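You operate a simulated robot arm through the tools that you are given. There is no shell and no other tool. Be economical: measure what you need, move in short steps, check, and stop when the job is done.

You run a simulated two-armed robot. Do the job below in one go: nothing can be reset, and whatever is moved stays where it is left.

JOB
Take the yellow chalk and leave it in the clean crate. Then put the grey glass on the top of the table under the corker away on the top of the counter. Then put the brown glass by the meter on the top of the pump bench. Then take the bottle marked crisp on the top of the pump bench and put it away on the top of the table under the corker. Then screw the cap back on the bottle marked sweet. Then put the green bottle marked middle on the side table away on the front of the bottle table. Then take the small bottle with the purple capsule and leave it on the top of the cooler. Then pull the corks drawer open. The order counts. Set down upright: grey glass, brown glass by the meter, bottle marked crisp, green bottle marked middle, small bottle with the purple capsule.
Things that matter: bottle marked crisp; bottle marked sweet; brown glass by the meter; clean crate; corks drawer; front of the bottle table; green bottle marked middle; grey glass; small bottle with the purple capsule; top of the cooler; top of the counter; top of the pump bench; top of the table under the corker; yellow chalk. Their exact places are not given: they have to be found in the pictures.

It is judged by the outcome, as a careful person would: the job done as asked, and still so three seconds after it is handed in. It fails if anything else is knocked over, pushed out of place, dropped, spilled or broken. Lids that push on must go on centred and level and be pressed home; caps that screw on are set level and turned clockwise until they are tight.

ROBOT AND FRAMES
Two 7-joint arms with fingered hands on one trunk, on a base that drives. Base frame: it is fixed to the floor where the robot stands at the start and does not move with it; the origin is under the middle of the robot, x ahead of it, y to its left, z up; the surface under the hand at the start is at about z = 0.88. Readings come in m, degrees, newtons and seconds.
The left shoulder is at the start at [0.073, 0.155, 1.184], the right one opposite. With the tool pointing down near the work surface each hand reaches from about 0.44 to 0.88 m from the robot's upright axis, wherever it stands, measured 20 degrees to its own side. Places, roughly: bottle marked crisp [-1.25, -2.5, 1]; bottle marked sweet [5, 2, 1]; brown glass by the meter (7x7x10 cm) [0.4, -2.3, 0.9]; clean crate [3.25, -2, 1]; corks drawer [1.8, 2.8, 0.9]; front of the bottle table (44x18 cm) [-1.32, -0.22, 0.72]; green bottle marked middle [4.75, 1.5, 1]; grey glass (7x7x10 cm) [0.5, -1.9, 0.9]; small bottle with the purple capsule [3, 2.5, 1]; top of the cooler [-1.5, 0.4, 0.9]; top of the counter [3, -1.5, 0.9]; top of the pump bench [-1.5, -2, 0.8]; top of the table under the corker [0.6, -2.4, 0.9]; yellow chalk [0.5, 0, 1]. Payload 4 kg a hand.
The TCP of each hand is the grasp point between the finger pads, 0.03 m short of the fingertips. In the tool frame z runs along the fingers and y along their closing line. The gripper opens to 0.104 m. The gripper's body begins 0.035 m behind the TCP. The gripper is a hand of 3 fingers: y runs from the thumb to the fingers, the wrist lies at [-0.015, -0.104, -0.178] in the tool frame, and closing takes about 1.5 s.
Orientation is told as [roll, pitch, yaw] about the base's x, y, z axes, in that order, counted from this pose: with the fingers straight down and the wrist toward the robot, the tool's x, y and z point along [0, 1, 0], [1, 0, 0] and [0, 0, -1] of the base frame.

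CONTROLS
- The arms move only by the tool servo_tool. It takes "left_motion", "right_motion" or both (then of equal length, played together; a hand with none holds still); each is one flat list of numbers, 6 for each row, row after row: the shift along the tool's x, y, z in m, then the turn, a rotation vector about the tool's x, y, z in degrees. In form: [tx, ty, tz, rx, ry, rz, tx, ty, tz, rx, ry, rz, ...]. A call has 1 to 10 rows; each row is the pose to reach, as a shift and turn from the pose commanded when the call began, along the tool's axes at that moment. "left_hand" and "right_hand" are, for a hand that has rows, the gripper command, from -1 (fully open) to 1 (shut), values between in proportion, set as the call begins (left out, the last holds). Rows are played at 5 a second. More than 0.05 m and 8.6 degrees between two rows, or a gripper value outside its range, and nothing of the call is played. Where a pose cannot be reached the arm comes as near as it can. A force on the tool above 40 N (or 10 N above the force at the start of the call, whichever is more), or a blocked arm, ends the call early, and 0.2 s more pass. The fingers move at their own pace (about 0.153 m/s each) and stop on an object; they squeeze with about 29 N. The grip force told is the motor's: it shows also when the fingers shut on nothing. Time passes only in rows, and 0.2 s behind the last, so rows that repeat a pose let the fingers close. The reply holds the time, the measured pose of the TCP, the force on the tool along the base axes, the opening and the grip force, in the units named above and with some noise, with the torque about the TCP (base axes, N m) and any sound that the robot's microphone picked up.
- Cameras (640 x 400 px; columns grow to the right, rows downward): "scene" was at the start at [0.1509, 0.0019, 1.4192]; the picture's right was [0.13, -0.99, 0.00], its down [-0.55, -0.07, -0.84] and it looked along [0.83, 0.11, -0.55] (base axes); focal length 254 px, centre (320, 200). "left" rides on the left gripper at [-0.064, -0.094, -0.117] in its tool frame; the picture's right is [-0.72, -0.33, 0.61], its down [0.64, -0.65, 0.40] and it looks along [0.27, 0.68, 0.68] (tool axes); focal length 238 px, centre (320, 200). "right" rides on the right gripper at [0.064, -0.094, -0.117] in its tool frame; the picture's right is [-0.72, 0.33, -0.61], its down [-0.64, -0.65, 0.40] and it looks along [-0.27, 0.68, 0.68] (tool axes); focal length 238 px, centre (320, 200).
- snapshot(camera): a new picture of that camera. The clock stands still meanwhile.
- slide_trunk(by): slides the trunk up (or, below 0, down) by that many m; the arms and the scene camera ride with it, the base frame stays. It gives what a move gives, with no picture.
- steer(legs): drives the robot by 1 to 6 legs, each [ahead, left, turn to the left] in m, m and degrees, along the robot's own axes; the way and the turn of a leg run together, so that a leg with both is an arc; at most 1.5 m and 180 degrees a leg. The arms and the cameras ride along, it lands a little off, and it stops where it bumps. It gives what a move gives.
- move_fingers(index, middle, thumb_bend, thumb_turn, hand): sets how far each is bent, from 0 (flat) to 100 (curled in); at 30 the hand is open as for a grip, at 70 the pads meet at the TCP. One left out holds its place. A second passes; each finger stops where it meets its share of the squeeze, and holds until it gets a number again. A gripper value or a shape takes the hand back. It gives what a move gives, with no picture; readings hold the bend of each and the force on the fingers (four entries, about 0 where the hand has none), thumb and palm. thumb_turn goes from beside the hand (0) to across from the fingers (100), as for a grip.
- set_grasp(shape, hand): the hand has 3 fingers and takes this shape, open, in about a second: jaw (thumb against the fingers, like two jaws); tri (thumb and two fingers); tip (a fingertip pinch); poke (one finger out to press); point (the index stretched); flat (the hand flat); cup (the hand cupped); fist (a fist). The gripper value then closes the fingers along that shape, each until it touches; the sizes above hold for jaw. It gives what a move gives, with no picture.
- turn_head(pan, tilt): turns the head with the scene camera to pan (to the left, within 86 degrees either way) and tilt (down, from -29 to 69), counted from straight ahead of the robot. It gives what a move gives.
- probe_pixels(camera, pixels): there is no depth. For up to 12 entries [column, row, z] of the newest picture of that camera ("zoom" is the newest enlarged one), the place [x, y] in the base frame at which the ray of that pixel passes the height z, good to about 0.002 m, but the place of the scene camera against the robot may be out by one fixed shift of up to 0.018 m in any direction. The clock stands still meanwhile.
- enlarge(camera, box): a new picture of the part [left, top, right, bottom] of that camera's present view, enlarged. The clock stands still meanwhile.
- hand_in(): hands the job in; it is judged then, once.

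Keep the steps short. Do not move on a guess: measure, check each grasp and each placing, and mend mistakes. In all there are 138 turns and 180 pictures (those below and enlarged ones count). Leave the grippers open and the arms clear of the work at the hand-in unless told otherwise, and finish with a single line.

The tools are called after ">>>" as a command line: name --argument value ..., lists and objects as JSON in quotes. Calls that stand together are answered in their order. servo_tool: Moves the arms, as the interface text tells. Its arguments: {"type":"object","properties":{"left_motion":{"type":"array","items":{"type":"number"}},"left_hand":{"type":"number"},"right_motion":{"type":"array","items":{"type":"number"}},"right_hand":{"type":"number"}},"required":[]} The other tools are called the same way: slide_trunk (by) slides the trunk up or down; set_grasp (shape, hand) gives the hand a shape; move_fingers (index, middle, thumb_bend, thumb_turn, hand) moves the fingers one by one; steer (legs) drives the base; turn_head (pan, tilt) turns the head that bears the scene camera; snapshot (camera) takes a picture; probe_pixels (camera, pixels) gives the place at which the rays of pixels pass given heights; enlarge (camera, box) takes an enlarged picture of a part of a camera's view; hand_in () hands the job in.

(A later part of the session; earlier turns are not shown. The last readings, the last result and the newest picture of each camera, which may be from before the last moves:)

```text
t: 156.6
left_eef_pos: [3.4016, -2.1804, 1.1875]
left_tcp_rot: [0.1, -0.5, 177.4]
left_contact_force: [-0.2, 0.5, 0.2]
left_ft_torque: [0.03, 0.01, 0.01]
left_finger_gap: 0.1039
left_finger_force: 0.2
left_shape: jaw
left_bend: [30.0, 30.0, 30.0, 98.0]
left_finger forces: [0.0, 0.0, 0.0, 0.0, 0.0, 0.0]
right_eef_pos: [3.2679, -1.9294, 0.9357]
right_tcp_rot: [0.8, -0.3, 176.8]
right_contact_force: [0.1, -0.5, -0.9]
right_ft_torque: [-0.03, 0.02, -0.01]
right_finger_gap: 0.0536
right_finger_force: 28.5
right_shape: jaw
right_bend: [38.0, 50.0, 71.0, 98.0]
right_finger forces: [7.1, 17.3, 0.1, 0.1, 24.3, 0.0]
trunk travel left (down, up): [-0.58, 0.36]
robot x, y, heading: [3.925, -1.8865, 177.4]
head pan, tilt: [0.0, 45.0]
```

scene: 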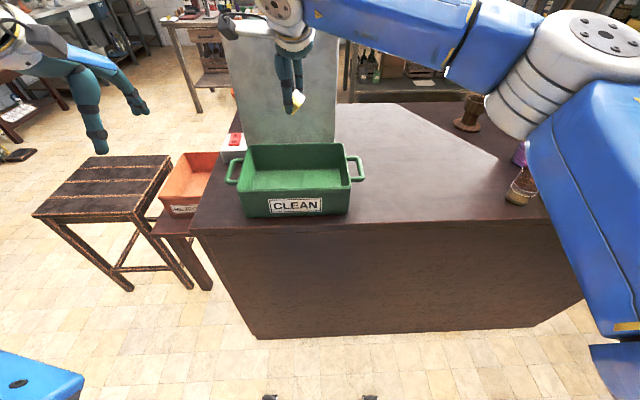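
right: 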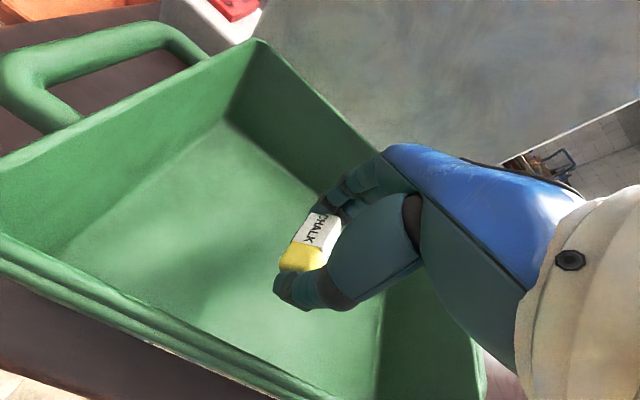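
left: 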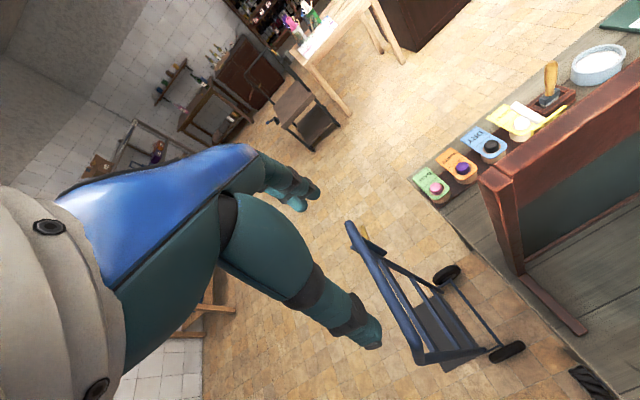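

Nearly on the crate floor. A last few mm, then I'll release and withdraw upward.

>>> servo_tool --right_motion '[0, 0, 0.006, 0, 0, 0]'

>>> servo_tool --right_motion '[0, 0, 0, 0, 0, 0, 0, 0, 0, 0, 0, 0, 0, 0, 0, 0, 0, 0, 0, 0, -0.03, 0, 0, 0, 0, 0, -0.07, 0, 0, 0, 0, 0, -0.11, 0, 0, 0, 0, 0, -0.15, 0, 0, 0, 0, 0, -0.2, 0, 0, 0]' --right_hand -0.45

>>> snapshot --camera "right"

```text
t: 157.0
left_eef_pos: [3.4019, -2.1805, 1.1891]
left_tcp_rot: [0.1, -0.8, 177.5]
left_contact_force: [-0.1, 1.0, -0.2]
left_ft_torque: [-0.01, 0.01, 0.02]
left_finger_gap: 0.1039
left_finger_force: 0.0
left_shape: jaw
left_bend: [30.0, 30.0, 30.0, 98.0]
left_finger forces: [0.1, 0.0, 0.0, 0.0, 0.1, 0.0]
right_eef_pos: [3.2698, -1.9293, 0.9307]
right_tcp_rot: [0.7, -0.4, 176.8]
right_contact_force: [-0.2, -0.5, 2.9]
right_ft_torque: [0.02, 0.07, 0.04]
right_finger_gap: 0.0537
right_finger_force: 29.6
right_shape: jaw
right_bend: [38.0, 50.0, 71.0, 98.0]
right_finger forces: [7.3, 17.4, 0.1, 0.0, 24.9, 0.1]
trunk travel left (down, up): [-0.58, 0.36]
robot x, y, heading: [3.9245, -1.8811, 177.2]
head pan, tilt: [0.0, 45.0]
```

```text
t: 158.8
left_eef_pos: [3.4024, -2.1819, 1.1899]
left_tcp_rot: [0.0, -0.9, 177.6]
left_contact_force: [0.8, 0.9, 0.3]
left_ft_torque: [-0.02, 0.0, -0.03]
left_finger_gap: 0.1039
left_finger_force: 0.0
left_shape: jaw
left_bend: [30.0, 30.0, 30.0, 98.0]
left_finger forces: [0.0, 0.1, 0.0, 0.0, 0.1, 0.1]
right_eef_pos: [3.2704, -1.9274, 1.1317]
right_tcp_rot: [0.8, -0.4, 176.8]
right_contact_force: [-0.2, -0.5, -0.1]
right_ft_torque: [0.03, 0.03, -0.01]
right_finger_gap: 0.0753
right_finger_force: 0.0
right_shape: jaw
right_bend: [27.0, 36.0, 57.0, 99.0]
right_finger forces: [0.1, 0.0, 0.1, 0.0, 0.1, 0.0]
trunk travel left (down, up): [-0.58, 0.36]
robot x, y, heading: [3.9243, -1.8844, 177.3]
head pan, tilt: [0.0, 45.0]
```

```text
127 pictures are left
```

right: 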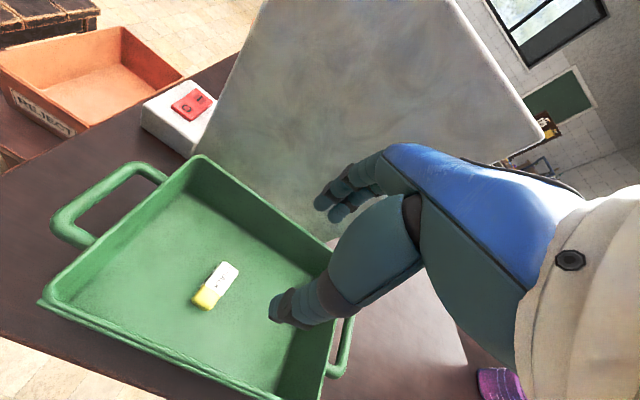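

The chalk is in the clean crate. Next is the grey glass: I'll raise the trunk and drive back round to the aisle side of the corker table.

>>> slide_trunk --by 0.36

>>> steer --legs '[[0, -1.2, 2.6], [0, -1.2, 0], [0, -1.0, 0], [1.3, 0, 0], [1.1, 0, 0]]'

>>> steer --legs '[[0, 1.4, 0], [0, 1.2, 0]]'

>>> turn_head --pan 25 --tilt 35

>>> snapshot --camera "scene"

```text
t: 162.3
left_eef_pos: [3.401, -2.1808, 1.5486]
left_tcp_rot: [0.2, -0.7, 177.6]
left_contact_force: [0.3, 0.0, 0.5]
left_ft_torque: [-0.02, -0.01, -0.01]
left_finger_gap: 0.1039
left_finger_force: 0.0
left_shape: jaw
left_bend: [30.0, 30.0, 30.0, 98.0]
left_finger forces: [0.0, 0.0, 0.0, 0.1, 0.0, 0.0]
right_eef_pos: [3.268, -1.9268, 1.4891]
right_tcp_rot: [0.8, -0.3, 176.8]
right_contact_force: [-0.6, -0.2, 0.0]
right_ft_torque: [0.02, -0.01, -0.02]
right_finger_gap: 0.0751
right_finger_force: 0.0
right_shape: jaw
right_bend: [27.0, 36.0, 57.0, 99.0]
right_finger forces: [0.0, 0.1, 0.0, 0.0, 0.0, 0.0]
trunk travel left (down, up): [-0.94, 0.0]
robot x, y, heading: [3.9248, -1.8889, 177.2]
head pan, tilt: [0.0, 45.0]
```

```text
t: 190.2
left_eef_pos: [0.9582, 1.0541, 1.55]
left_tcp_rot: [0.2, -0.8, -177.1]
left_contact_force: [-0.5, -0.9, 0.2]
left_ft_torque: [-0.02, 0.04, 0.02]
left_finger_gap: 0.1038
left_finger_force: 0.0
left_shape: jaw
left_bend: [30.0, 30.0, 30.0, 98.0]
left_finger forces: [0.0, 0.0, 0.0, 0.0, 0.1, 0.0]
right_eef_pos: [0.8028, 1.2933, 1.4921]
right_tcp_rot: [0.6, -0.5, -177.9]
right_contact_force: [-0.4, -0.5, -0.2]
right_ft_torque: [-0.02, -0.02, -0.02]
right_finger_gap: 0.075
right_finger_force: 0.0
right_shape: jaw
right_bend: [27.0, 36.0, 57.0, 99.0]
right_finger forces: [0.0, 0.1, 0.0, 0.1, 0.0, 0.0]
trunk travel left (down, up): [-0.94, 0.0]
robot x, y, heading: [1.4467, 1.3964, -177.0]
head pan, tilt: [0.0, 45.0]
```

```text
t: 202.9
left_eef_pos: [1.1234, -1.5462, 1.5514]
left_tcp_rot: [0.3, -0.9, -177.0]
left_contact_force: [0.1, 0.1, 0.2]
left_ft_torque: [0.01, 0.01, -0.01]
left_finger_gap: 0.104
left_finger_force: 0.0
left_shape: jaw
left_bend: [30.0, 30.0, 30.0, 98.0]
left_finger forces: [0.0, 0.0, 0.1, 0.0, 0.0, 0.1]
right_eef_pos: [0.9638, -1.3076, 1.4917]
right_tcp_rot: [1.0, -0.3, -177.6]
right_contact_force: [0.6, 1.1, -0.2]
right_ft_torque: [-0.03, 0.0, 0.01]
right_finger_gap: 0.075
right_finger_force: 0.1
right_shape: jaw
right_bend: [27.0, 36.0, 56.0, 99.0]
right_finger forces: [0.0, 0.0, 0.0, 0.1, 0.0, 0.0]
trunk travel left (down, up): [-0.94, 0.0]
robot x, y, heading: [1.6095, -1.2052, -176.8]
head pan, tilt: [0.0, 45.0]
```

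```text
t: 203.8
left_eef_pos: [1.1246, -1.5457, 1.5501]
left_tcp_rot: [0.2, -1.0, -176.9]
left_contact_force: [-1.7, 0.4, -0.5]
left_ft_torque: [-0.01, -0.01, -0.03]
left_finger_gap: 0.1039
left_finger_force: 0.0
left_shape: jaw
left_bend: [30.0, 30.0, 30.0, 98.0]
left_finger forces: [0.0, 0.0, 0.0, 0.1, 0.0, 0.0]
right_eef_pos: [0.9672, -1.3079, 1.4924]
right_tcp_rot: [0.8, -0.6, -177.6]
right_contact_force: [0.0, 0.0, 0.0]
right_ft_torque: [-0.01, -0.03, 0.01]
right_finger_gap: 0.0752
right_finger_force: 0.0
right_shape: jaw
right_bend: [27.0, 36.0, 56.0, 99.0]
right_finger forces: [0.0, 0.0, 0.1, 0.0, 0.0, 0.1]
trunk travel left (down, up): [-0.94, 0.0]
robot x, y, heading: [1.6106, -1.2068, -176.9]
head pan, tilt: [25.0, 35.0]
```

```text
126 pictures are left
```

scene: 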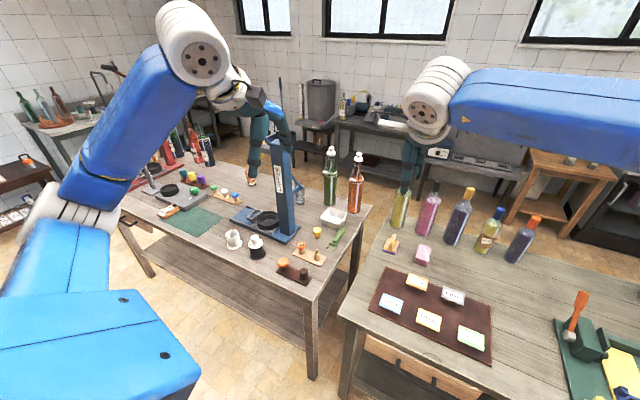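

>>> enlarge --camera "scene" --box '[100, 120, 380, 290]'

>>> steer --legs '[[0, 0.8, -3]]'

>>> turn_head --pan 0 --tilt 42

>>> snapshot --camera "scene"

>>> snapshot --camera "left"

```text
2.29 times, centred on (240, 205) of scene
```

zoom: 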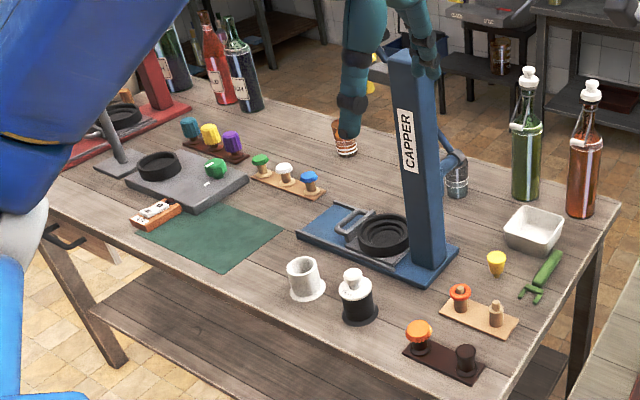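

```text
t: 208.2
left_eef_pos: [1.1291, -2.3185, 1.5527]
left_tcp_rot: [0.5, -1.0, 179.9]
left_contact_force: [0.8, 0.5, -0.7]
left_ft_torque: [-0.02, -0.01, -0.03]
left_finger_gap: 0.1037
left_finger_force: 0.2
left_shape: jaw
left_bend: [30.0, 30.0, 30.0, 98.0]
left_finger forces: [0.0, 0.1, 0.0, 0.0, 0.0, 0.1]
right_eef_pos: [0.9842, -2.0708, 1.4929]
right_tcp_rot: [1.0, -0.6, 179.3]
right_contact_force: [-0.1, 0.2, -0.2]
right_ft_torque: [0.0, -0.02, -0.02]
right_finger_gap: 0.0752
right_finger_force: 0.0
right_shape: jaw
right_bend: [27.0, 36.0, 56.0, 99.0]
right_finger forces: [0.1, 0.0, 0.0, 0.0, 0.0, 0.1]
trunk travel left (down, up): [-0.94, 0.0]
robot x, y, heading: [1.6327, -2.0102, 179.9]
head pan, tilt: [25.0, 35.0]
```

```text
t: 209.0
left_eef_pos: [1.1305, -2.3206, 1.5538]
left_tcp_rot: [0.3, -1.0, 179.8]
left_contact_force: [0.6, 0.0, 0.9]
left_ft_torque: [0.0, 0.01, 0.0]
left_finger_gap: 0.1038
left_finger_force: 0.0
left_shape: jaw
left_bend: [30.0, 30.0, 30.0, 98.0]
left_finger forces: [0.0, 0.1, 0.0, 0.1, 0.0, 0.0]
right_eef_pos: [0.9858, -2.0726, 1.4928]
right_tcp_rot: [0.9, -0.6, 179.2]
right_contact_force: [-0.2, 0.3, 0.6]
right_ft_torque: [-0.02, 0.01, 0.01]
right_finger_gap: 0.0752
right_finger_force: 0.1
right_shape: jaw
right_bend: [27.0, 36.0, 56.0, 99.0]
right_finger forces: [0.1, 0.0, 0.0, 0.0, 0.0, 0.0]
trunk travel left (down, up): [-0.94, 0.0]
robot x, y, heading: [1.6322, -2.01, 179.8]
head pan, tilt: [0.0, 42.0]
```

```text
124 pictures are left
```

scene: 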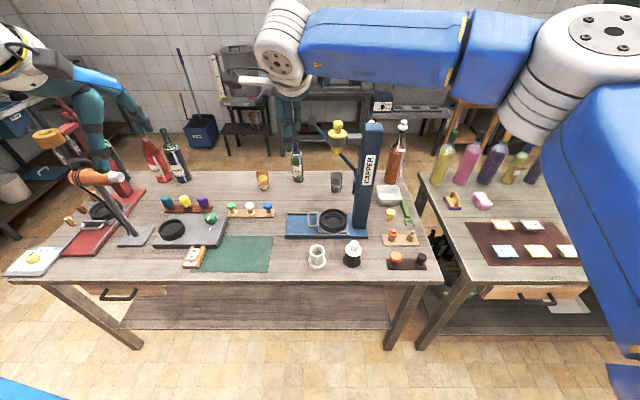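

```text
123 pictures are left
```

left: 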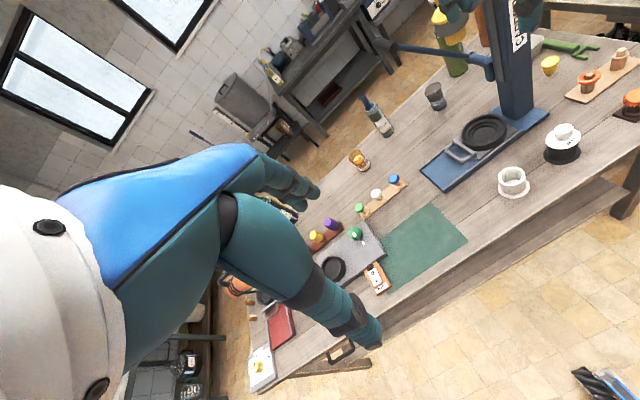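

The grey glass is at (336,181), brown glass at (263,180), both near the far edge. I'll measure and look left for a way round the end of this table.

>>> probe_pixels --camera "scene" --pixels '[[336, 191, 0.88], [263, 188, 0.88], [240, 280, 0.88], [250, 171, 0.88], [10, 275, 0.88], [435, 285, 0.88], [370, 238, 0.88], [297, 181, 0.88], [345, 160, 1.0]]'

>>> turn_head --pan 60 --tilt 35

>>> snapshot --camera "scene"

```text
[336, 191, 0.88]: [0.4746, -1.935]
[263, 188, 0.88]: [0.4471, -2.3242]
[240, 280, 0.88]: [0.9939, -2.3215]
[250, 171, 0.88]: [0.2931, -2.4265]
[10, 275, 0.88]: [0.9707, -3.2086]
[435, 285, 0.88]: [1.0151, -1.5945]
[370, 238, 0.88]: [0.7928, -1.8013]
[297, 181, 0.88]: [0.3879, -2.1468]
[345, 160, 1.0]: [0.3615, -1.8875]
```

```text
t: 210.3
left_eef_pos: [1.1313, -2.324, 1.5523]
left_tcp_rot: [0.3, -1.0, 180.0]
left_contact_force: [0.1, 0.2, -0.1]
left_ft_torque: [-0.03, 0.02, 0.0]
left_finger_gap: 0.1038
left_finger_force: 0.1
left_shape: jaw
left_bend: [30.0, 30.0, 30.0, 98.0]
left_finger forces: [0.0, 0.0, 0.0, 0.0, 0.1, 0.1]
right_eef_pos: [0.9874, -2.0763, 1.4937]
right_tcp_rot: [1.0, -0.6, 179.1]
right_contact_force: [0.0, -0.2, -0.8]
right_ft_torque: [-0.01, 0.0, -0.02]
right_finger_gap: 0.0753
right_finger_force: 0.2
right_shape: jaw
right_bend: [27.0, 36.0, 56.0, 99.0]
right_finger forces: [0.0, 0.1, 0.0, 0.0, 0.1, 0.0]
trunk travel left (down, up): [-0.94, 0.0]
robot x, y, heading: [1.6317, -2.0096, 180.0]
head pan, tilt: [60.0, 35.0]
```

```text
122 pictures are left
```

scene: 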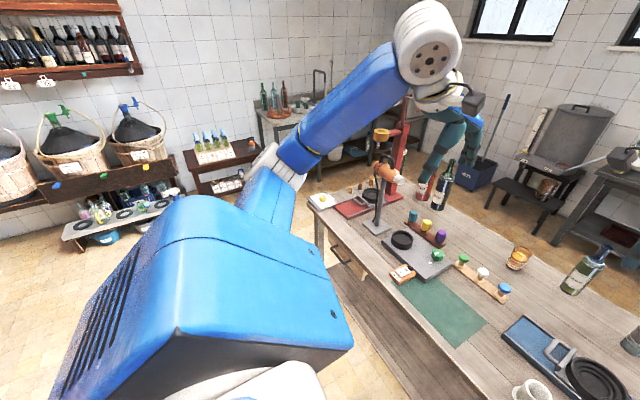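

>>> probe_pixels --camera "scene" --pixels '[[330, 165, 0], [215, 192, 0], [495, 187, 0], [462, 178, 0], [558, 245, 0], [490, 208, 0], [270, 250, 0], [120, 240, 0], [262, 112, 0.88]]'

>>> turn_head --pan -60 --tilt 35

>>> snapshot --camera "scene"

```text
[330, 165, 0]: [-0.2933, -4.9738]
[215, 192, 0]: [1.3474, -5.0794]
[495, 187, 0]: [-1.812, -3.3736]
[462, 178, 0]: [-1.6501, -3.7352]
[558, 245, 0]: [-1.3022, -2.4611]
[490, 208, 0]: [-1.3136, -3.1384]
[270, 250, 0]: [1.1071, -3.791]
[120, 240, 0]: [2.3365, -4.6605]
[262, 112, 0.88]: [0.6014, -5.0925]
```

```text
t: 212.3
left_eef_pos: [1.1303, -2.3252, 1.5526]
left_tcp_rot: [0.3, -1.1, 179.9]
left_contact_force: [0.9, -0.2, -0.1]
left_ft_torque: [0.0, 0.02, 0.01]
left_finger_gap: 0.104
left_finger_force: 0.1
left_shape: jaw
left_bend: [30.0, 30.0, 30.0, 98.0]
left_finger forces: [0.0, 0.0, 0.0, 0.0, 0.0, 0.1]
right_eef_pos: [0.9869, -2.0782, 1.4933]
right_tcp_rot: [0.7, -0.6, 179.2]
right_contact_force: [-0.4, -0.5, 0.1]
right_ft_torque: [0.01, 0.0, -0.01]
right_finger_gap: 0.0754
right_finger_force: 0.1
right_shape: jaw
right_bend: [27.0, 36.0, 56.0, 99.0]
right_finger forces: [0.0, 0.0, 0.1, 0.0, 0.0, 0.0]
trunk travel left (down, up): [-0.94, 0.0]
robot x, y, heading: [1.6312, -2.012, 180.0]
head pan, tilt: [-60.0, 35.0]
```

```text
121 pictures are left
```

scene: 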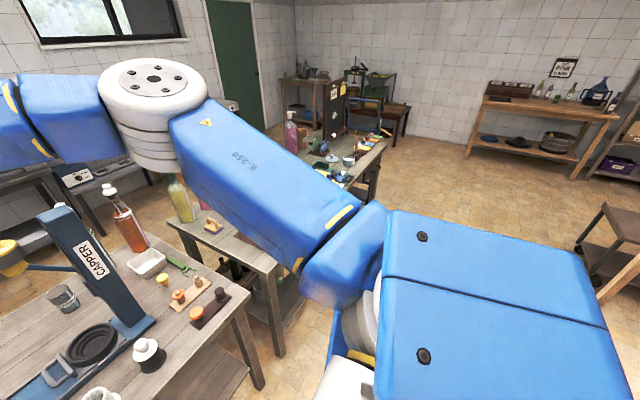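

There's a wide passage at y≈-3.75 around the table's end. I'm driving to the west side and will face +x.

>>> steer --legs '[[0, 1.4, 0], [0, 0.35, 0], [1.4, 0, 0], [0.6, 0, 0], [0, 0, -90], [0, 0, -90]]'

>>> steer --legs '[[0, 1.4, 0], [0, 0.5, 0]]'

>>> turn_head --pan -10 --tilt 42

>>> snapshot --camera "scene"

```text
t: 238.3
left_eef_pos: [0.0921, -3.3605, 1.5531]
left_tcp_rot: [0.1, -1.0, 1.7]
left_contact_force: [0.4, -0.4, -0.2]
left_ft_torque: [0.0, 0.01, 0.01]
left_finger_gap: 0.1037
left_finger_force: 0.0
left_shape: jaw
left_bend: [30.0, 30.0, 30.0, 98.0]
left_finger forces: [0.0, 0.1, 0.0, 0.1, 0.0, 0.1]
right_eef_pos: [0.2424, -3.6043, 1.4947]
right_tcp_rot: [0.7, -0.8, 0.9]
right_contact_force: [0.1, 0.0, -0.3]
right_ft_torque: [-0.01, -0.03, 0.0]
right_finger_gap: 0.075
right_finger_force: 0.1
right_shape: jaw
right_bend: [27.0, 36.0, 56.0, 99.0]
right_finger forces: [0.0, 0.1, 0.0, 0.0, 0.0, 0.1]
trunk travel left (down, up): [-0.94, 0.0]
robot x, y, heading: [-0.3998, -3.6878, 1.7]
head pan, tilt: [-60.0, 35.0]
```

```text
t: 247.4
left_eef_pos: [0.1153, -1.5898, 1.5535]
left_tcp_rot: [0.3, -1.1, -1.8]
left_contact_force: [-0.4, -0.8, 0.0]
left_ft_torque: [-0.03, 0.02, 0.03]
left_finger_gap: 0.1038
left_finger_force: 0.1
left_shape: jaw
left_bend: [30.0, 30.0, 30.0, 98.0]
left_finger forces: [0.0, 0.1, 0.0, 0.1, 0.1, 0.0]
right_eef_pos: [0.2538, -1.8413, 1.4941]
right_tcp_rot: [0.9, -0.7, -2.5]
right_contact_force: [-0.1, -0.6, -0.7]
right_ft_torque: [-0.01, 0.01, -0.01]
right_finger_gap: 0.0751
right_finger_force: 0.1
right_shape: jaw
right_bend: [27.0, 36.0, 56.0, 99.0]
right_finger forces: [0.0, 0.0, 0.0, 0.1, 0.0, 0.1]
trunk travel left (down, up): [-0.94, 0.0]
robot x, y, heading: [-0.3924, -1.8848, -1.8]
head pan, tilt: [-60.0, 35.0]
```

```text
t: 248.6
left_eef_pos: [0.1131, -1.5941, 1.5546]
left_tcp_rot: [0.5, -1.3, -1.8]
left_contact_force: [0.5, -0.3, -0.2]
left_ft_torque: [0.01, -0.02, 0.04]
left_finger_gap: 0.1037
left_finger_force: 0.1
left_shape: jaw
left_bend: [30.0, 30.0, 30.0, 98.0]
left_finger forces: [0.1, 0.1, 0.0, 0.1, 0.0, 0.0]
right_eef_pos: [0.2496, -1.8446, 1.496]
right_tcp_rot: [1.1, -0.8, -2.5]
right_contact_force: [0.0, -1.0, 0.3]
right_ft_torque: [0.02, -0.03, -0.01]
right_finger_gap: 0.0754
right_finger_force: 0.0
right_shape: jaw
right_bend: [27.0, 36.0, 56.0, 99.0]
right_finger forces: [0.0, 0.0, 0.0, 0.1, 0.0, 0.1]
trunk travel left (down, up): [-0.94, 0.0]
robot x, y, heading: [-0.3921, -1.8865, -1.8]
head pan, tilt: [-10.0, 42.0]
```

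```text
120 pictures are left
```

scene: 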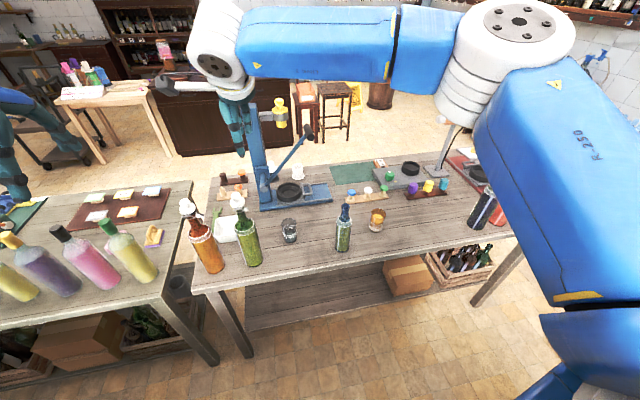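

>>> enlarge --camera "scene" --box '[210, 170, 430, 290]'

>>> probe_pixels --camera "scene" --pixels '[[290, 243, 0.88], [290, 221, 0.98], [376, 231, 0.88], [377, 211, 0.98], [343, 250, 0.88], [250, 265, 0.88], [230, 240, 0.9], [240, 290, 0.88], [270, 205, 0.9]]'

```text
2.91 times, centred on (320, 230) of scene
```

zoom: 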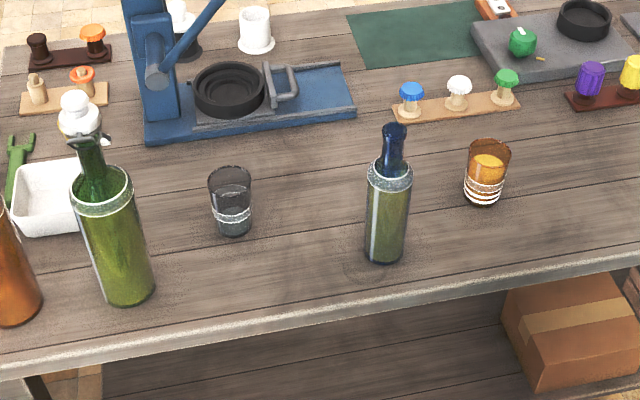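

```text
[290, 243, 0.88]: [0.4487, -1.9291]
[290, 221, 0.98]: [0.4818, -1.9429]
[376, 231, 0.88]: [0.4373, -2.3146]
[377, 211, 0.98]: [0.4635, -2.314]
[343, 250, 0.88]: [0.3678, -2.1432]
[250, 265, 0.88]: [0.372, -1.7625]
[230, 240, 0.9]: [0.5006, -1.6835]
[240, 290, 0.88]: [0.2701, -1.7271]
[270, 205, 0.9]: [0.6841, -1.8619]
```

Grey glass centre ≈(0.46,-1.932), brown ≈(0.442,-2.32). I'm driving closer, keeping the hands high, and opening the right hand.

>>> steer --legs '[[0.24, 0.08, 1.8]]'

>>> servo_tool --right_motion '[-0.03, -0.01, 0, 0, 0, 0, -0.06, -0.02, 0, 0, 0, 0, -0.09, -0.03, 0, 0, 0, 0]' --right_hand -1

```text
t: 250.4
left_eef_pos: [0.3284, -1.4945, 1.5578]
left_tcp_rot: [0.6, -1.6, 0.5]
left_contact_force: [-0.1, -0.2, 0.1]
left_ft_torque: [-0.01, -0.02, 0.01]
left_finger_gap: 0.1039
left_finger_force: 0.0
left_shape: jaw
left_bend: [30.0, 30.0, 30.0, 98.0]
left_finger forces: [0.0, 0.0, 0.0, 0.1, 0.0, 0.0]
right_eef_pos: [0.4761, -1.7396, 1.5001]
right_tcp_rot: [1.1, -1.2, -0.2]
right_contact_force: [0.6, 0.6, -0.6]
right_ft_torque: [0.05, 0.0, 0.02]
right_finger_gap: 0.0753
right_finger_force: 0.0
right_shape: jaw
right_bend: [27.0, 36.0, 56.0, 99.0]
right_finger forces: [0.1, 0.0, 0.1, 0.0, 0.1, 0.0]
trunk travel left (down, up): [-0.94, 0.0]
robot x, y, heading: [-0.1559, -1.8095, 0.6]
head pan, tilt: [-10.0, 42.0]
```

```text
t: 251.2
left_eef_pos: [0.3281, -1.4977, 1.5584]
left_tcp_rot: [0.7, -1.6, 0.5]
left_contact_force: [-0.8, 0.1, -0.4]
left_ft_torque: [0.07, 0.02, 0.03]
left_finger_gap: 0.1039
left_finger_force: 0.1
left_shape: jaw
left_bend: [30.0, 30.0, 30.0, 98.0]
left_finger forces: [0.0, 0.0, 0.0, 0.1, 0.1, 0.1]
right_eef_pos: [0.4447, -1.8318, 1.4953]
right_tcp_rot: [1.2, -1.1, -0.3]
right_contact_force: [-0.3, 0.2, 1.0]
right_ft_torque: [0.0, -0.01, -0.02]
right_finger_gap: 0.1037
right_finger_force: 0.1
right_shape: jaw
right_bend: [30.0, 30.0, 30.0, 98.0]
right_finger forces: [0.1, 0.1, 0.0, 0.0, 0.1, 0.0]
trunk travel left (down, up): [-0.94, 0.0]
robot x, y, heading: [-0.1584, -1.8034, 0.6]
head pan, tilt: [-10.0, 42.0]
```

>>> servo_tool --right_motion '[-0.045, 0, 0, 0, 0, 0, -0.09, 0, 0.01, 0.5, -0.5, 0, -0.1, 0, 0.06, 1.1, -1.2, 0.3, -0.1, 0, 0.105, 1.1, -1.2, 0.3, -0.1, 0, 0.15, 1.1, -1.2, 0.3, -0.1, 0, 0.195, 1.1, -1.2, 0.3, -0.1, 0, 0.24, 1.1, -1.2, 0.3, -0.1, 0, 0.285, 1.1, -1.2, 0.3, -0.1, 0, 0.32, 1.1, -1.2, 0.3]'

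>>> snapshot --camera "right"

>>> snapshot --camera "scene"

```text
refused: row 3 steps farther than a row can; nothing moved
```

```text
118 pictures are left
```

right: 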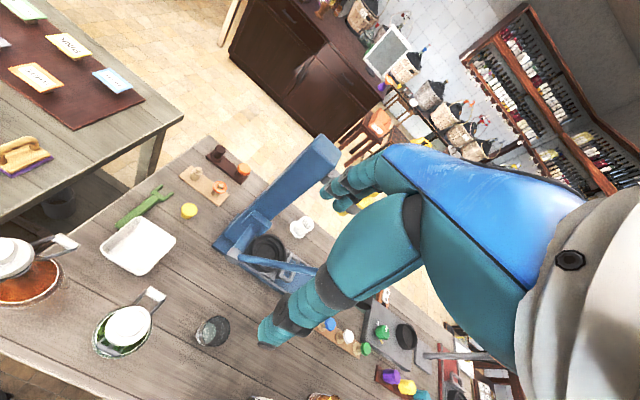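

```text
117 pictures are left
```

scene: 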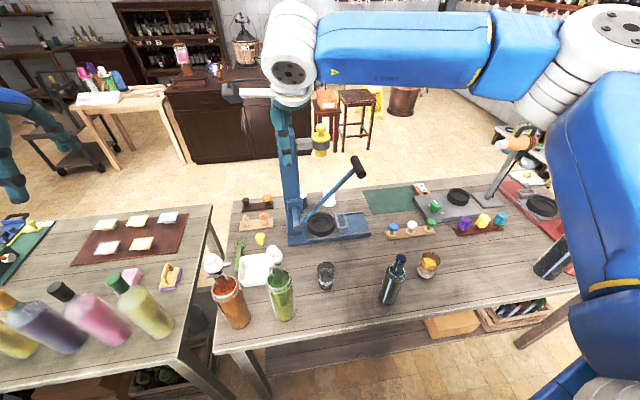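

>>> servo_tool --right_motion '[-0.045, 0, 0, 0, 0, 0, -0.09, 0, 0.01, 0.5, -0.5, 0, -0.1, 0, 0.05, 1.1, -1.2, 0.3, -0.1, 0, 0.095, 1.1, -1.2, 0.3, -0.1, 0, 0.14, 1.1, -1.2, 0.3, -0.1, 0, 0.185, 1.1, -1.2, 0.3, -0.1, 0, 0.23, 1.1, -1.2, 0.3, -0.1, 0, 0.275, 1.1, -1.2, 0.3, -0.1, 0, 0.32, 1.1, -1.2, 0.3]'

>>> snapshot --camera "right"

>>> snapshot --camera "scene"

```text
t: 253.2
left_eef_pos: [0.3345, -1.4943, 1.5557]
left_tcp_rot: [0.5, -1.5, 0.5]
left_contact_force: [0.6, -0.7, -1.6]
left_ft_torque: [-0.01, 0.02, -0.01]
left_finger_gap: 0.1037
left_finger_force: 0.1
left_shape: jaw
left_bend: [30.0, 30.0, 30.0, 98.0]
left_finger forces: [0.0, 0.1, 0.1, 0.0, 0.0, 0.0]
right_eef_pos: [0.4556, -1.923, 1.1729]
right_tcp_rot: [0.0, 0.3, -0.4]
right_contact_force: [0.0, -0.4, -0.4]
right_ft_torque: [-0.01, 0.02, 0.05]
right_finger_gap: 0.104
right_finger_force: 0.2
right_shape: jaw
right_bend: [30.0, 30.0, 30.0, 98.0]
right_finger forces: [0.1, 0.0, 0.1, 0.1, 0.0, 0.1]
trunk travel left (down, up): [-0.94, 0.0]
robot x, y, heading: [-0.1559, -1.808, 0.4]
head pan, tilt: [-10.0, 42.0]
```

```text
116 pictures are left
```

right: 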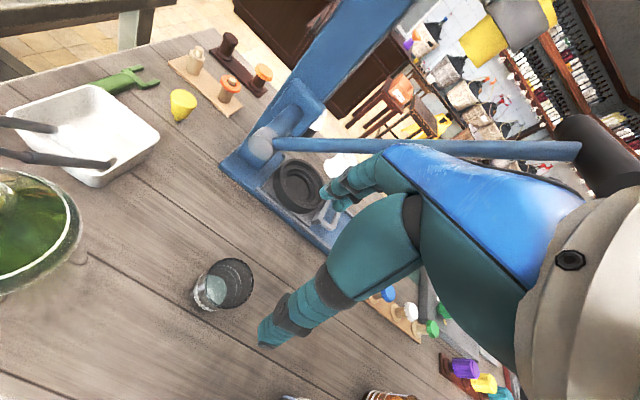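

```text
115 pictures are left
```

scene: 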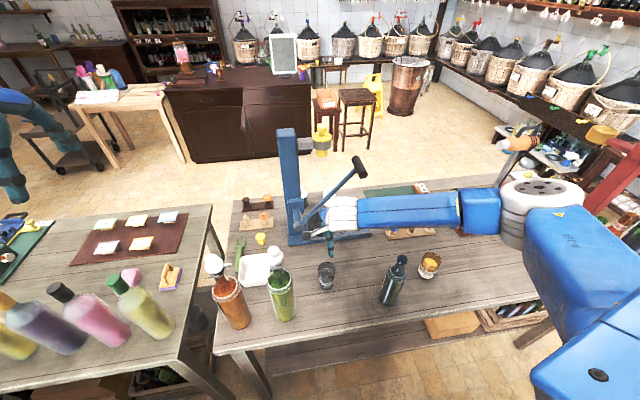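

>>> probe_pixels --camera "right" --pixels '[[234, 284, 0.98], [207, 291, 0.883], [195, 285, 0.883], [254, 283, 0.98], [213, 285, 0.98], [580, 150, 1.3], [580, 150, 1.35], [565, 150, 1.3]]'

>>> probe_pixels --camera "scene" --pixels '[[360, 165, 1.2], [360, 165, 1.3], [360, 165, 1.4], [350, 178, 1.3], [326, 290, 0.88], [327, 270, 0.98]]'

>>> enlarge --camera "right" --box '[150, 220, 310, 320]'

```text
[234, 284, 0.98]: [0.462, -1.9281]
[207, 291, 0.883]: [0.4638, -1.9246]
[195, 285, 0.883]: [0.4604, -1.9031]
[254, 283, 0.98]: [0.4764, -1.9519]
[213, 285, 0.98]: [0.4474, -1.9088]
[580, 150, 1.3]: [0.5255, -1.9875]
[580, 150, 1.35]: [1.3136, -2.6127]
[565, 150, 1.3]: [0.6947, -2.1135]
```

```text
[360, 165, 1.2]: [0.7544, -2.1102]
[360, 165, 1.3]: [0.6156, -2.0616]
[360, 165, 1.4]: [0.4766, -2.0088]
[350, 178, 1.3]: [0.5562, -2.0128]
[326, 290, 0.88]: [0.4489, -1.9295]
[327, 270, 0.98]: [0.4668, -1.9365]
```

```text
4.00 times, centred on (230, 270) of right
```

zoom: 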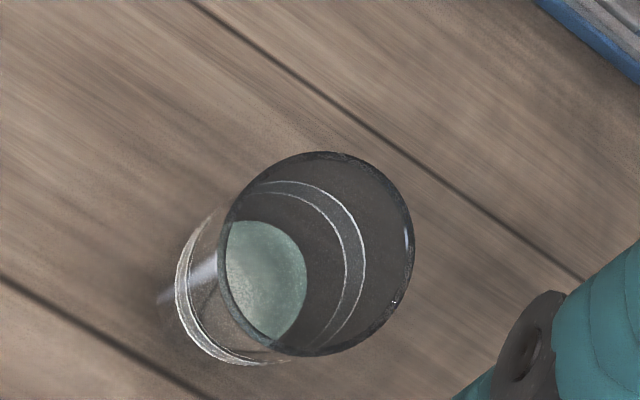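

Glass centre (0.46,-1.925), some liquid inside. The lever tip is clear of the hand. I'm descending around it.

>>> servo_tool --right_motion '[0, 0.002, 0.045, 0, 0, 0, -0.002, 0.004, 0.09, 0, 0, 0, -0.002, 0.004, 0.135, 0, 0, 0, -0.002, 0.004, 0.18, 0, 0, 0, -0.002, 0.004, 0.214, 0, 0, 0]'

>>> snapshot --camera "right"

```text
t: 254.4
left_eef_pos: [0.3326, -1.491, 1.5562]
left_tcp_rot: [0.4, -1.4, 0.4]
left_contact_force: [-0.5, -0.3, 0.2]
left_ft_torque: [-0.02, -0.02, 0.0]
left_finger_gap: 0.1037
left_finger_force: 0.1
left_shape: jaw
left_bend: [30.0, 30.0, 30.0, 98.0]
left_finger forces: [0.1, 0.0, 0.1, 0.0, 0.0, 0.0]
right_eef_pos: [0.459, -1.9249, 0.9588]
right_tcp_rot: [-0.2, 0.1, -0.5]
right_contact_force: [0.5, -0.2, -0.2]
right_ft_torque: [0.01, -0.01, -0.02]
right_finger_gap: 0.1041
right_finger_force: 0.1
right_shape: jaw
right_bend: [30.0, 30.0, 30.0, 98.0]
right_finger forces: [0.0, 0.0, 0.0, 0.0, 0.0, 0.0]
trunk travel left (down, up): [-0.94, 0.0]
robot x, y, heading: [-0.1547, -1.81, 0.6]
head pan, tilt: [-10.0, 42.0]
```

```text
113 pictures are left
```

right: 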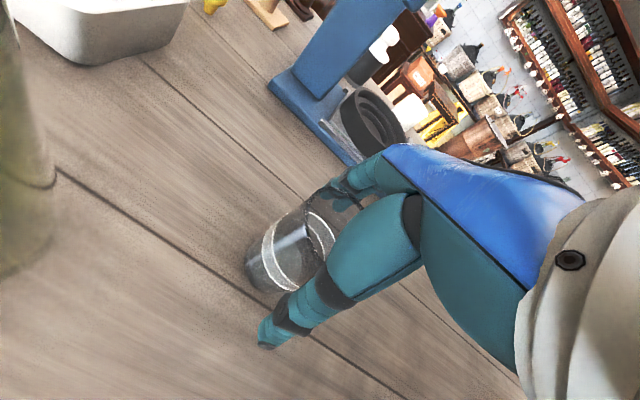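

>>> servo_tool --right_motion '[0, 0, 0, 0, 0, 0, 0, 0, 0, 0, 0, 0, 0, 0, 0, 0, 0, 0, 0, 0, 0, 0, 0, 0, 0, 0, 0, 0, 0, 0, 0, 0, 0, 0, 0, 0]' --right_hand 1

>>> servo_tool --right_motion '[0, 0, -0.01, 0, 0, 0, 0, 0, -0.03, 0, 0, 0, 0, 0, -0.06, 0, 0, 0, 0, 0, -0.1, 0, 0, 0, 0, 0, -0.14, 0, 0, 0, 0, 0, -0.18, 0, 0, 0]'

>>> snapshot --camera "right"

```text
t: 255.8
left_eef_pos: [0.3328, -1.4919, 1.5558]
left_tcp_rot: [0.5, -1.4, 0.5]
left_contact_force: [-0.2, -0.1, 0.0]
left_ft_torque: [0.0, -0.04, -0.01]
left_finger_gap: 0.1039
left_finger_force: 0.1
left_shape: jaw
left_bend: [30.0, 30.0, 30.0, 98.0]
left_finger forces: [0.0, 0.2, 0.0, 0.1, 0.0, 0.1]
right_eef_pos: [0.4587, -1.9268, 0.9596]
right_tcp_rot: [-0.2, 0.1, -0.5]
right_contact_force: [-0.3, -0.4, 0.2]
right_ft_torque: [0.01, 0.02, 0.01]
right_finger_gap: 0.0485
right_finger_force: 29.2
right_shape: jaw
right_bend: [74.0, 46.0, 71.0, 100.0]
right_finger forces: [16.0, 9.8, 0.1, 0.1, 24.7, 0.0]
trunk travel left (down, up): [-0.94, 0.0]
robot x, y, heading: [-0.1553, -1.8083, 0.4]
head pan, tilt: [-10.0, 42.0]
```

```text
t: 257.2
left_eef_pos: [0.3329, -1.4923, 1.5564]
left_tcp_rot: [0.5, -1.5, 0.5]
left_contact_force: [-0.5, -0.4, 0.1]
left_ft_torque: [-0.02, 0.02, -0.01]
left_finger_gap: 0.1035
left_finger_force: 0.0
left_shape: jaw
left_bend: [30.0, 30.0, 30.0, 98.0]
left_finger forces: [0.1, 0.0, 0.1, 0.1, 0.1, 0.1]
right_eef_pos: [0.4631, -1.9264, 1.1399]
right_tcp_rot: [-0.3, 0.2, -0.4]
right_contact_force: [-1.0, 0.3, -2.0]
right_ft_torque: [0.01, -0.02, 0.0]
right_finger_gap: 0.0485
right_finger_force: 29.0
right_shape: jaw
right_bend: [74.0, 46.0, 71.0, 100.0]
right_finger forces: [15.9, 9.7, 0.0, 0.0, 24.6, 0.0]
trunk travel left (down, up): [-0.94, 0.0]
robot x, y, heading: [-0.1538, -1.8095, 0.6]
head pan, tilt: [-10.0, 42.0]
```

```text
112 pictures are left
```

right: 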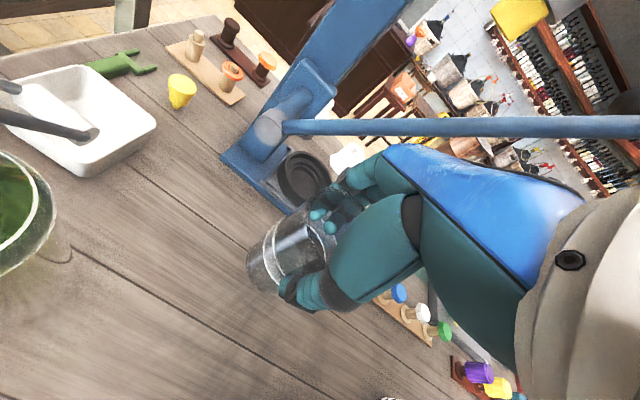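

The glass is held upright. I'm raising it further, backing out and driving around to the front of the counter.

>>> servo_tool --right_motion '[0, 0, -0.04, 0, 0, 0, 0, 0, -0.08, 0, 0, 0, 0, 0, -0.12, 0, 0, 0, 0, 0, -0.16, 0, 0, 0, 0, 0, -0.2, 0, 0, 0]'

>>> steer --legs '[[-0.35, 0, 0], [0, -1.0, 0], [0, -0.95, 0], [1.2, 0, 0], [1.0, 0, 0]]'

>>> steer --legs '[[0, 1.2, 0], [0, 1.1, 0]]'

>>> turn_head --pan -5 --tilt 35

>>> snapshot --camera "scene"

```text
t: 258.4
left_eef_pos: [0.333, -1.4931, 1.5555]
left_tcp_rot: [0.5, -1.5, 0.5]
left_contact_force: [0.6, 0.2, -0.2]
left_ft_torque: [0.01, 0.0, 0.01]
left_finger_gap: 0.1037
left_finger_force: 0.0
left_shape: jaw
left_bend: [30.0, 30.0, 30.0, 98.0]
left_finger forces: [0.0, 0.0, 0.0, 0.0, 0.0, 0.1]
right_eef_pos: [0.4596, -1.9253, 1.3411]
right_tcp_rot: [-0.2, 0.1, -0.4]
right_contact_force: [0.6, 0.6, -1.7]
right_ft_torque: [0.01, -0.02, -0.02]
right_finger_gap: 0.0485
right_finger_force: 28.5
right_shape: jaw
right_bend: [74.0, 46.0, 71.0, 100.0]
right_finger forces: [16.1, 9.6, 0.0, 0.0, 24.6, 0.1]
trunk travel left (down, up): [-0.94, 0.0]
robot x, y, heading: [-0.1558, -1.8074, 0.6]
head pan, tilt: [-10.0, 42.0]
```

```text
t: 280.3
left_eef_pos: [2.176, -3.443, 1.5569]
left_tcp_rot: [0.5, -1.5, -0.5]
left_contact_force: [0.2, 0.3, -0.4]
left_ft_torque: [0.02, 0.0, -0.01]
left_finger_gap: 0.1038
left_finger_force: 0.0
left_shape: jaw
left_bend: [30.0, 30.0, 30.0, 98.0]
left_finger forces: [0.0, 0.0, 0.1, 0.0, 0.0, 0.1]
right_eef_pos: [2.2947, -3.8793, 1.3409]
right_tcp_rot: [-0.3, 0.1, -1.6]
right_contact_force: [0.1, 0.4, -1.8]
right_ft_torque: [-0.01, 0.04, 0.01]
right_finger_gap: 0.0482
right_finger_force: 29.7
right_shape: jaw
right_bend: [74.0, 46.0, 71.0, 100.0]
right_finger forces: [15.9, 9.8, 0.1, 0.1, 24.4, 0.0]
trunk travel left (down, up): [-0.94, 0.0]
robot x, y, heading: [1.6838, -3.7504, -0.8]
head pan, tilt: [-10.0, 42.0]
```

```text
t: 291.7
left_eef_pos: [2.142, -1.1232, 1.5567]
left_tcp_rot: [0.5, -1.4, 1.4]
left_contact_force: [0.1, 0.1, 0.3]
left_ft_torque: [0.03, 0.02, -0.01]
left_finger_gap: 0.1038
left_finger_force: 0.1
left_shape: jaw
left_bend: [30.0, 30.0, 30.0, 98.0]
left_finger forces: [0.0, 0.0, 0.0, 0.0, 0.1, 0.0]
right_eef_pos: [2.2793, -1.5531, 1.3411]
right_tcp_rot: [0.0, 0.1, 0.6]
right_contact_force: [-0.1, -0.8, -0.7]
right_ft_torque: [0.01, -0.01, -0.02]
right_finger_gap: 0.0484
right_finger_force: 28.9
right_shape: jaw
right_bend: [74.0, 46.0, 71.0, 100.0]
right_finger forces: [16.1, 10.0, 0.0, 0.0, 24.6, 0.0]
trunk travel left (down, up): [-0.94, 0.0]
robot x, y, heading: [1.6591, -1.4443, 1.5]
head pan, tilt: [-10.0, 42.0]
```

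```text
t: 292.4
left_eef_pos: [2.1403, -1.1195, 1.5574]
left_tcp_rot: [0.5, -1.6, 1.5]
left_contact_force: [0.1, 0.1, -0.6]
left_ft_torque: [0.03, 0.01, 0.02]
left_finger_gap: 0.104
left_finger_force: 0.1
left_shape: jaw
left_bend: [30.0, 30.0, 30.0, 98.0]
left_finger forces: [0.1, 0.1, 0.0, 0.0, 0.0, 0.1]
right_eef_pos: [2.2758, -1.551, 1.3416]
right_tcp_rot: [-0.1, -0.1, 0.5]
right_contact_force: [0.4, -0.4, -2.3]
right_ft_torque: [0.01, 0.02, 0.0]
right_finger_gap: 0.0485
right_finger_force: 29.4
right_shape: jaw
right_bend: [74.0, 46.0, 71.0, 100.0]
right_finger forces: [16.2, 10.0, 0.1, 0.0, 24.7, 0.0]
trunk travel left (down, up): [-0.94, 0.0]
robot x, y, heading: [1.6618, -1.4457, 1.6]
head pan, tilt: [-5.0, 35.0]
```

```text
111 pictures are left
```

scene: 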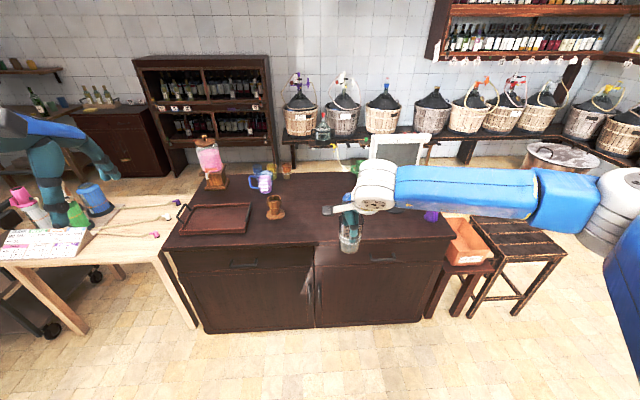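

Counter front free spot around (2.87,-1.56). I'm driving ahead 0.6 and checking from the wrist camera.

>>> steer --legs '[[0.6, 0, -1.5]]'

>>> servo_tool --right_motion '[0, 0, 0.045, 0, 0, 0, 0, 0, 0.09, 0, 0, 0, 0, 0, 0.135, 0, 0, 0, 0, 0, 0.18, 0, 0, 0, 0, 0, 0.225, 0, 0, 0, 0, 0, 0.27, 0, 0, 0, 0, 0, 0.315, 0, 0, 0, 0, 0, 0.335, 0, 0, 0]'

>>> snapshot --camera "right"

>>> snapshot --camera "scene"

```text
t: 295.6
left_eef_pos: [2.7218, -1.1221, 1.5593]
left_tcp_rot: [0.6, -1.6, 0.3]
left_contact_force: [-0.2, -0.7, -1.4]
left_ft_torque: [0.02, 0.0, 0.01]
left_finger_gap: 0.1038
left_finger_force: 0.1
left_shape: jaw
left_bend: [30.0, 30.0, 30.0, 98.0]
left_finger forces: [0.0, 0.0, 0.0, 0.0, 0.0, 0.0]
right_eef_pos: [2.8487, -1.5552, 1.344]
right_tcp_rot: [-0.1, -0.2, -0.7]
right_contact_force: [0.4, -0.5, -1.7]
right_ft_torque: [0.02, 0.04, -0.01]
right_finger_gap: 0.0485
right_finger_force: 28.7
right_shape: jaw
right_bend: [74.0, 46.0, 71.0, 100.0]
right_finger forces: [16.1, 9.9, 0.1, 0.1, 24.7, 0.0]
trunk travel left (down, up): [-0.94, 0.0]
robot x, y, heading: [2.2424, -1.4334, 0.1]
head pan, tilt: [-5.0, 35.0]
```

```text
t: 297.4
left_eef_pos: [2.7252, -1.1206, 1.5584]
left_tcp_rot: [0.6, -1.6, 0.2]
left_contact_force: [0.8, -0.6, 0.4]
left_ft_torque: [0.03, -0.02, -0.01]
left_finger_gap: 0.1038
left_finger_force: 0.0
left_shape: jaw
left_bend: [30.0, 30.0, 30.0, 98.0]
left_finger forces: [0.1, 0.1, 0.0, 0.1, 0.0, 0.1]
right_eef_pos: [2.8502, -1.5567, 1.0075]
right_tcp_rot: [-0.2, -0.1, -0.6]
right_contact_force: [-0.5, -0.3, -1.3]
right_ft_torque: [0.01, 0.01, -0.01]
right_finger_gap: 0.0484
right_finger_force: 28.8
right_shape: jaw
right_bend: [74.0, 46.0, 71.0, 100.0]
right_finger forces: [16.0, 9.9, 0.1, 0.0, 24.5, 0.1]
trunk travel left (down, up): [-0.94, 0.0]
robot x, y, heading: [2.2396, -1.4364, 0.2]
head pan, tilt: [-5.0, 35.0]
```

```text
110 pictures are left
```

right: 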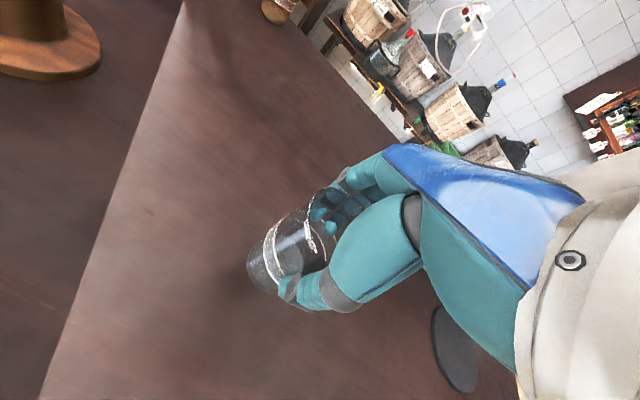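

```text
109 pictures are left
```

scene: 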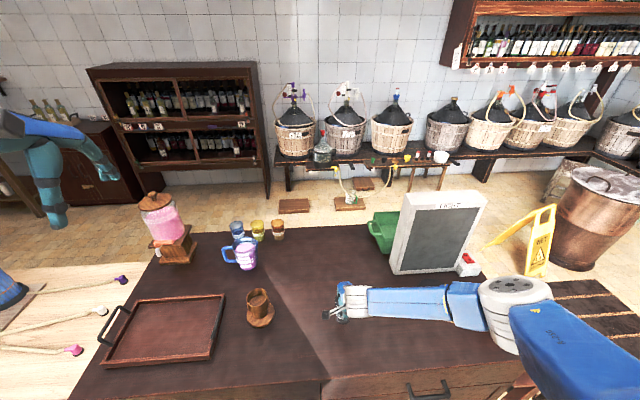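

Clear spot. I'm lowering in small steps until contact.

>>> servo_tool --right_motion '[0, 0, 0.008, 0, 0, 0, 0, 0, 0.016, 0, 0, 0]'

>>> servo_tool --right_motion '[0, 0, 0.004, 0, 0, 0, 0, 0, 0.008, 0, 0, 0]'

>>> servo_tool --right_motion '[0, 0, 0.003, 0, 0, 0]'

```text
t: 298.1
left_eef_pos: [2.7249, -1.1208, 1.5587]
left_tcp_rot: [0.5, -1.7, 0.2]
left_contact_force: [-0.5, -0.1, -0.6]
left_ft_torque: [0.01, 0.01, -0.01]
left_finger_gap: 0.104
left_finger_force: 0.0
left_shape: jaw
left_bend: [30.0, 30.0, 30.0, 98.0]
left_finger forces: [0.0, 0.0, 0.0, 0.0, 0.0, 0.0]
right_eef_pos: [2.8513, -1.5556, 0.9922]
right_tcp_rot: [-0.2, -0.2, -0.7]
right_contact_force: [0.6, -0.2, -1.6]
right_ft_torque: [-0.01, -0.02, 0.01]
right_finger_gap: 0.0485
right_finger_force: 28.7
right_shape: jaw
right_bend: [74.0, 46.0, 71.0, 100.0]
right_finger forces: [16.1, 10.0, 0.0, 0.0, 24.5, 0.0]
trunk travel left (down, up): [-0.94, 0.0]
robot x, y, heading: [2.2402, -1.4388, 0.5]
head pan, tilt: [-5.0, 35.0]
```

```text
t: 298.6
left_eef_pos: [2.7239, -1.1215, 1.558]
left_tcp_rot: [0.5, -1.7, 0.1]
left_contact_force: [0.5, 0.0, -0.4]
left_ft_torque: [0.03, 0.02, 0.01]
left_finger_gap: 0.1037
left_finger_force: 0.1
left_shape: jaw
left_bend: [30.0, 30.0, 30.0, 98.0]
left_finger forces: [0.0, 0.0, 0.0, 0.1, 0.0, 0.0]
right_eef_pos: [2.8501, -1.5577, 0.9844]
right_tcp_rot: [-0.2, -0.2, -0.7]
right_contact_force: [0.2, 0.3, -1.1]
right_ft_torque: [-0.01, 0.0, 0.0]
right_finger_gap: 0.0483
right_finger_force: 28.9
right_shape: jaw
right_bend: [74.0, 46.0, 71.0, 100.0]
right_finger forces: [16.1, 9.9, 0.0, 0.0, 24.5, 0.0]
trunk travel left (down, up): [-0.94, 0.0]
robot x, y, heading: [2.2429, -1.4332, 0.2]
head pan, tilt: [-5.0, 35.0]
```

```text
t: 299.1
left_eef_pos: [2.7227, -1.1208, 1.5585]
left_tcp_rot: [0.5, -1.7, 0.3]
left_contact_force: [0.2, 0.1, 0.2]
left_ft_torque: [0.01, -0.04, 0.0]
left_finger_gap: 0.1043
left_finger_force: 0.1
left_shape: jaw
left_bend: [30.0, 30.0, 30.0, 98.0]
left_finger forces: [0.0, 0.0, 0.0, 0.1, 0.1, 0.0]
right_eef_pos: [2.8486, -1.5568, 0.9805]
right_tcp_rot: [-0.2, -0.3, -0.6]
right_contact_force: [-0.6, 0.1, -1.2]
right_ft_torque: [0.03, 0.02, 0.01]
right_finger_gap: 0.048
right_finger_force: 29.1
right_shape: jaw
right_bend: [74.0, 46.0, 71.0, 100.0]
right_finger forces: [16.0, 9.8, 0.0, 0.0, 24.6, 0.0]
trunk travel left (down, up): [-0.94, 0.0]
robot x, y, heading: [2.2409, -1.4347, 0.4]
head pan, tilt: [-5.0, 35.0]
```

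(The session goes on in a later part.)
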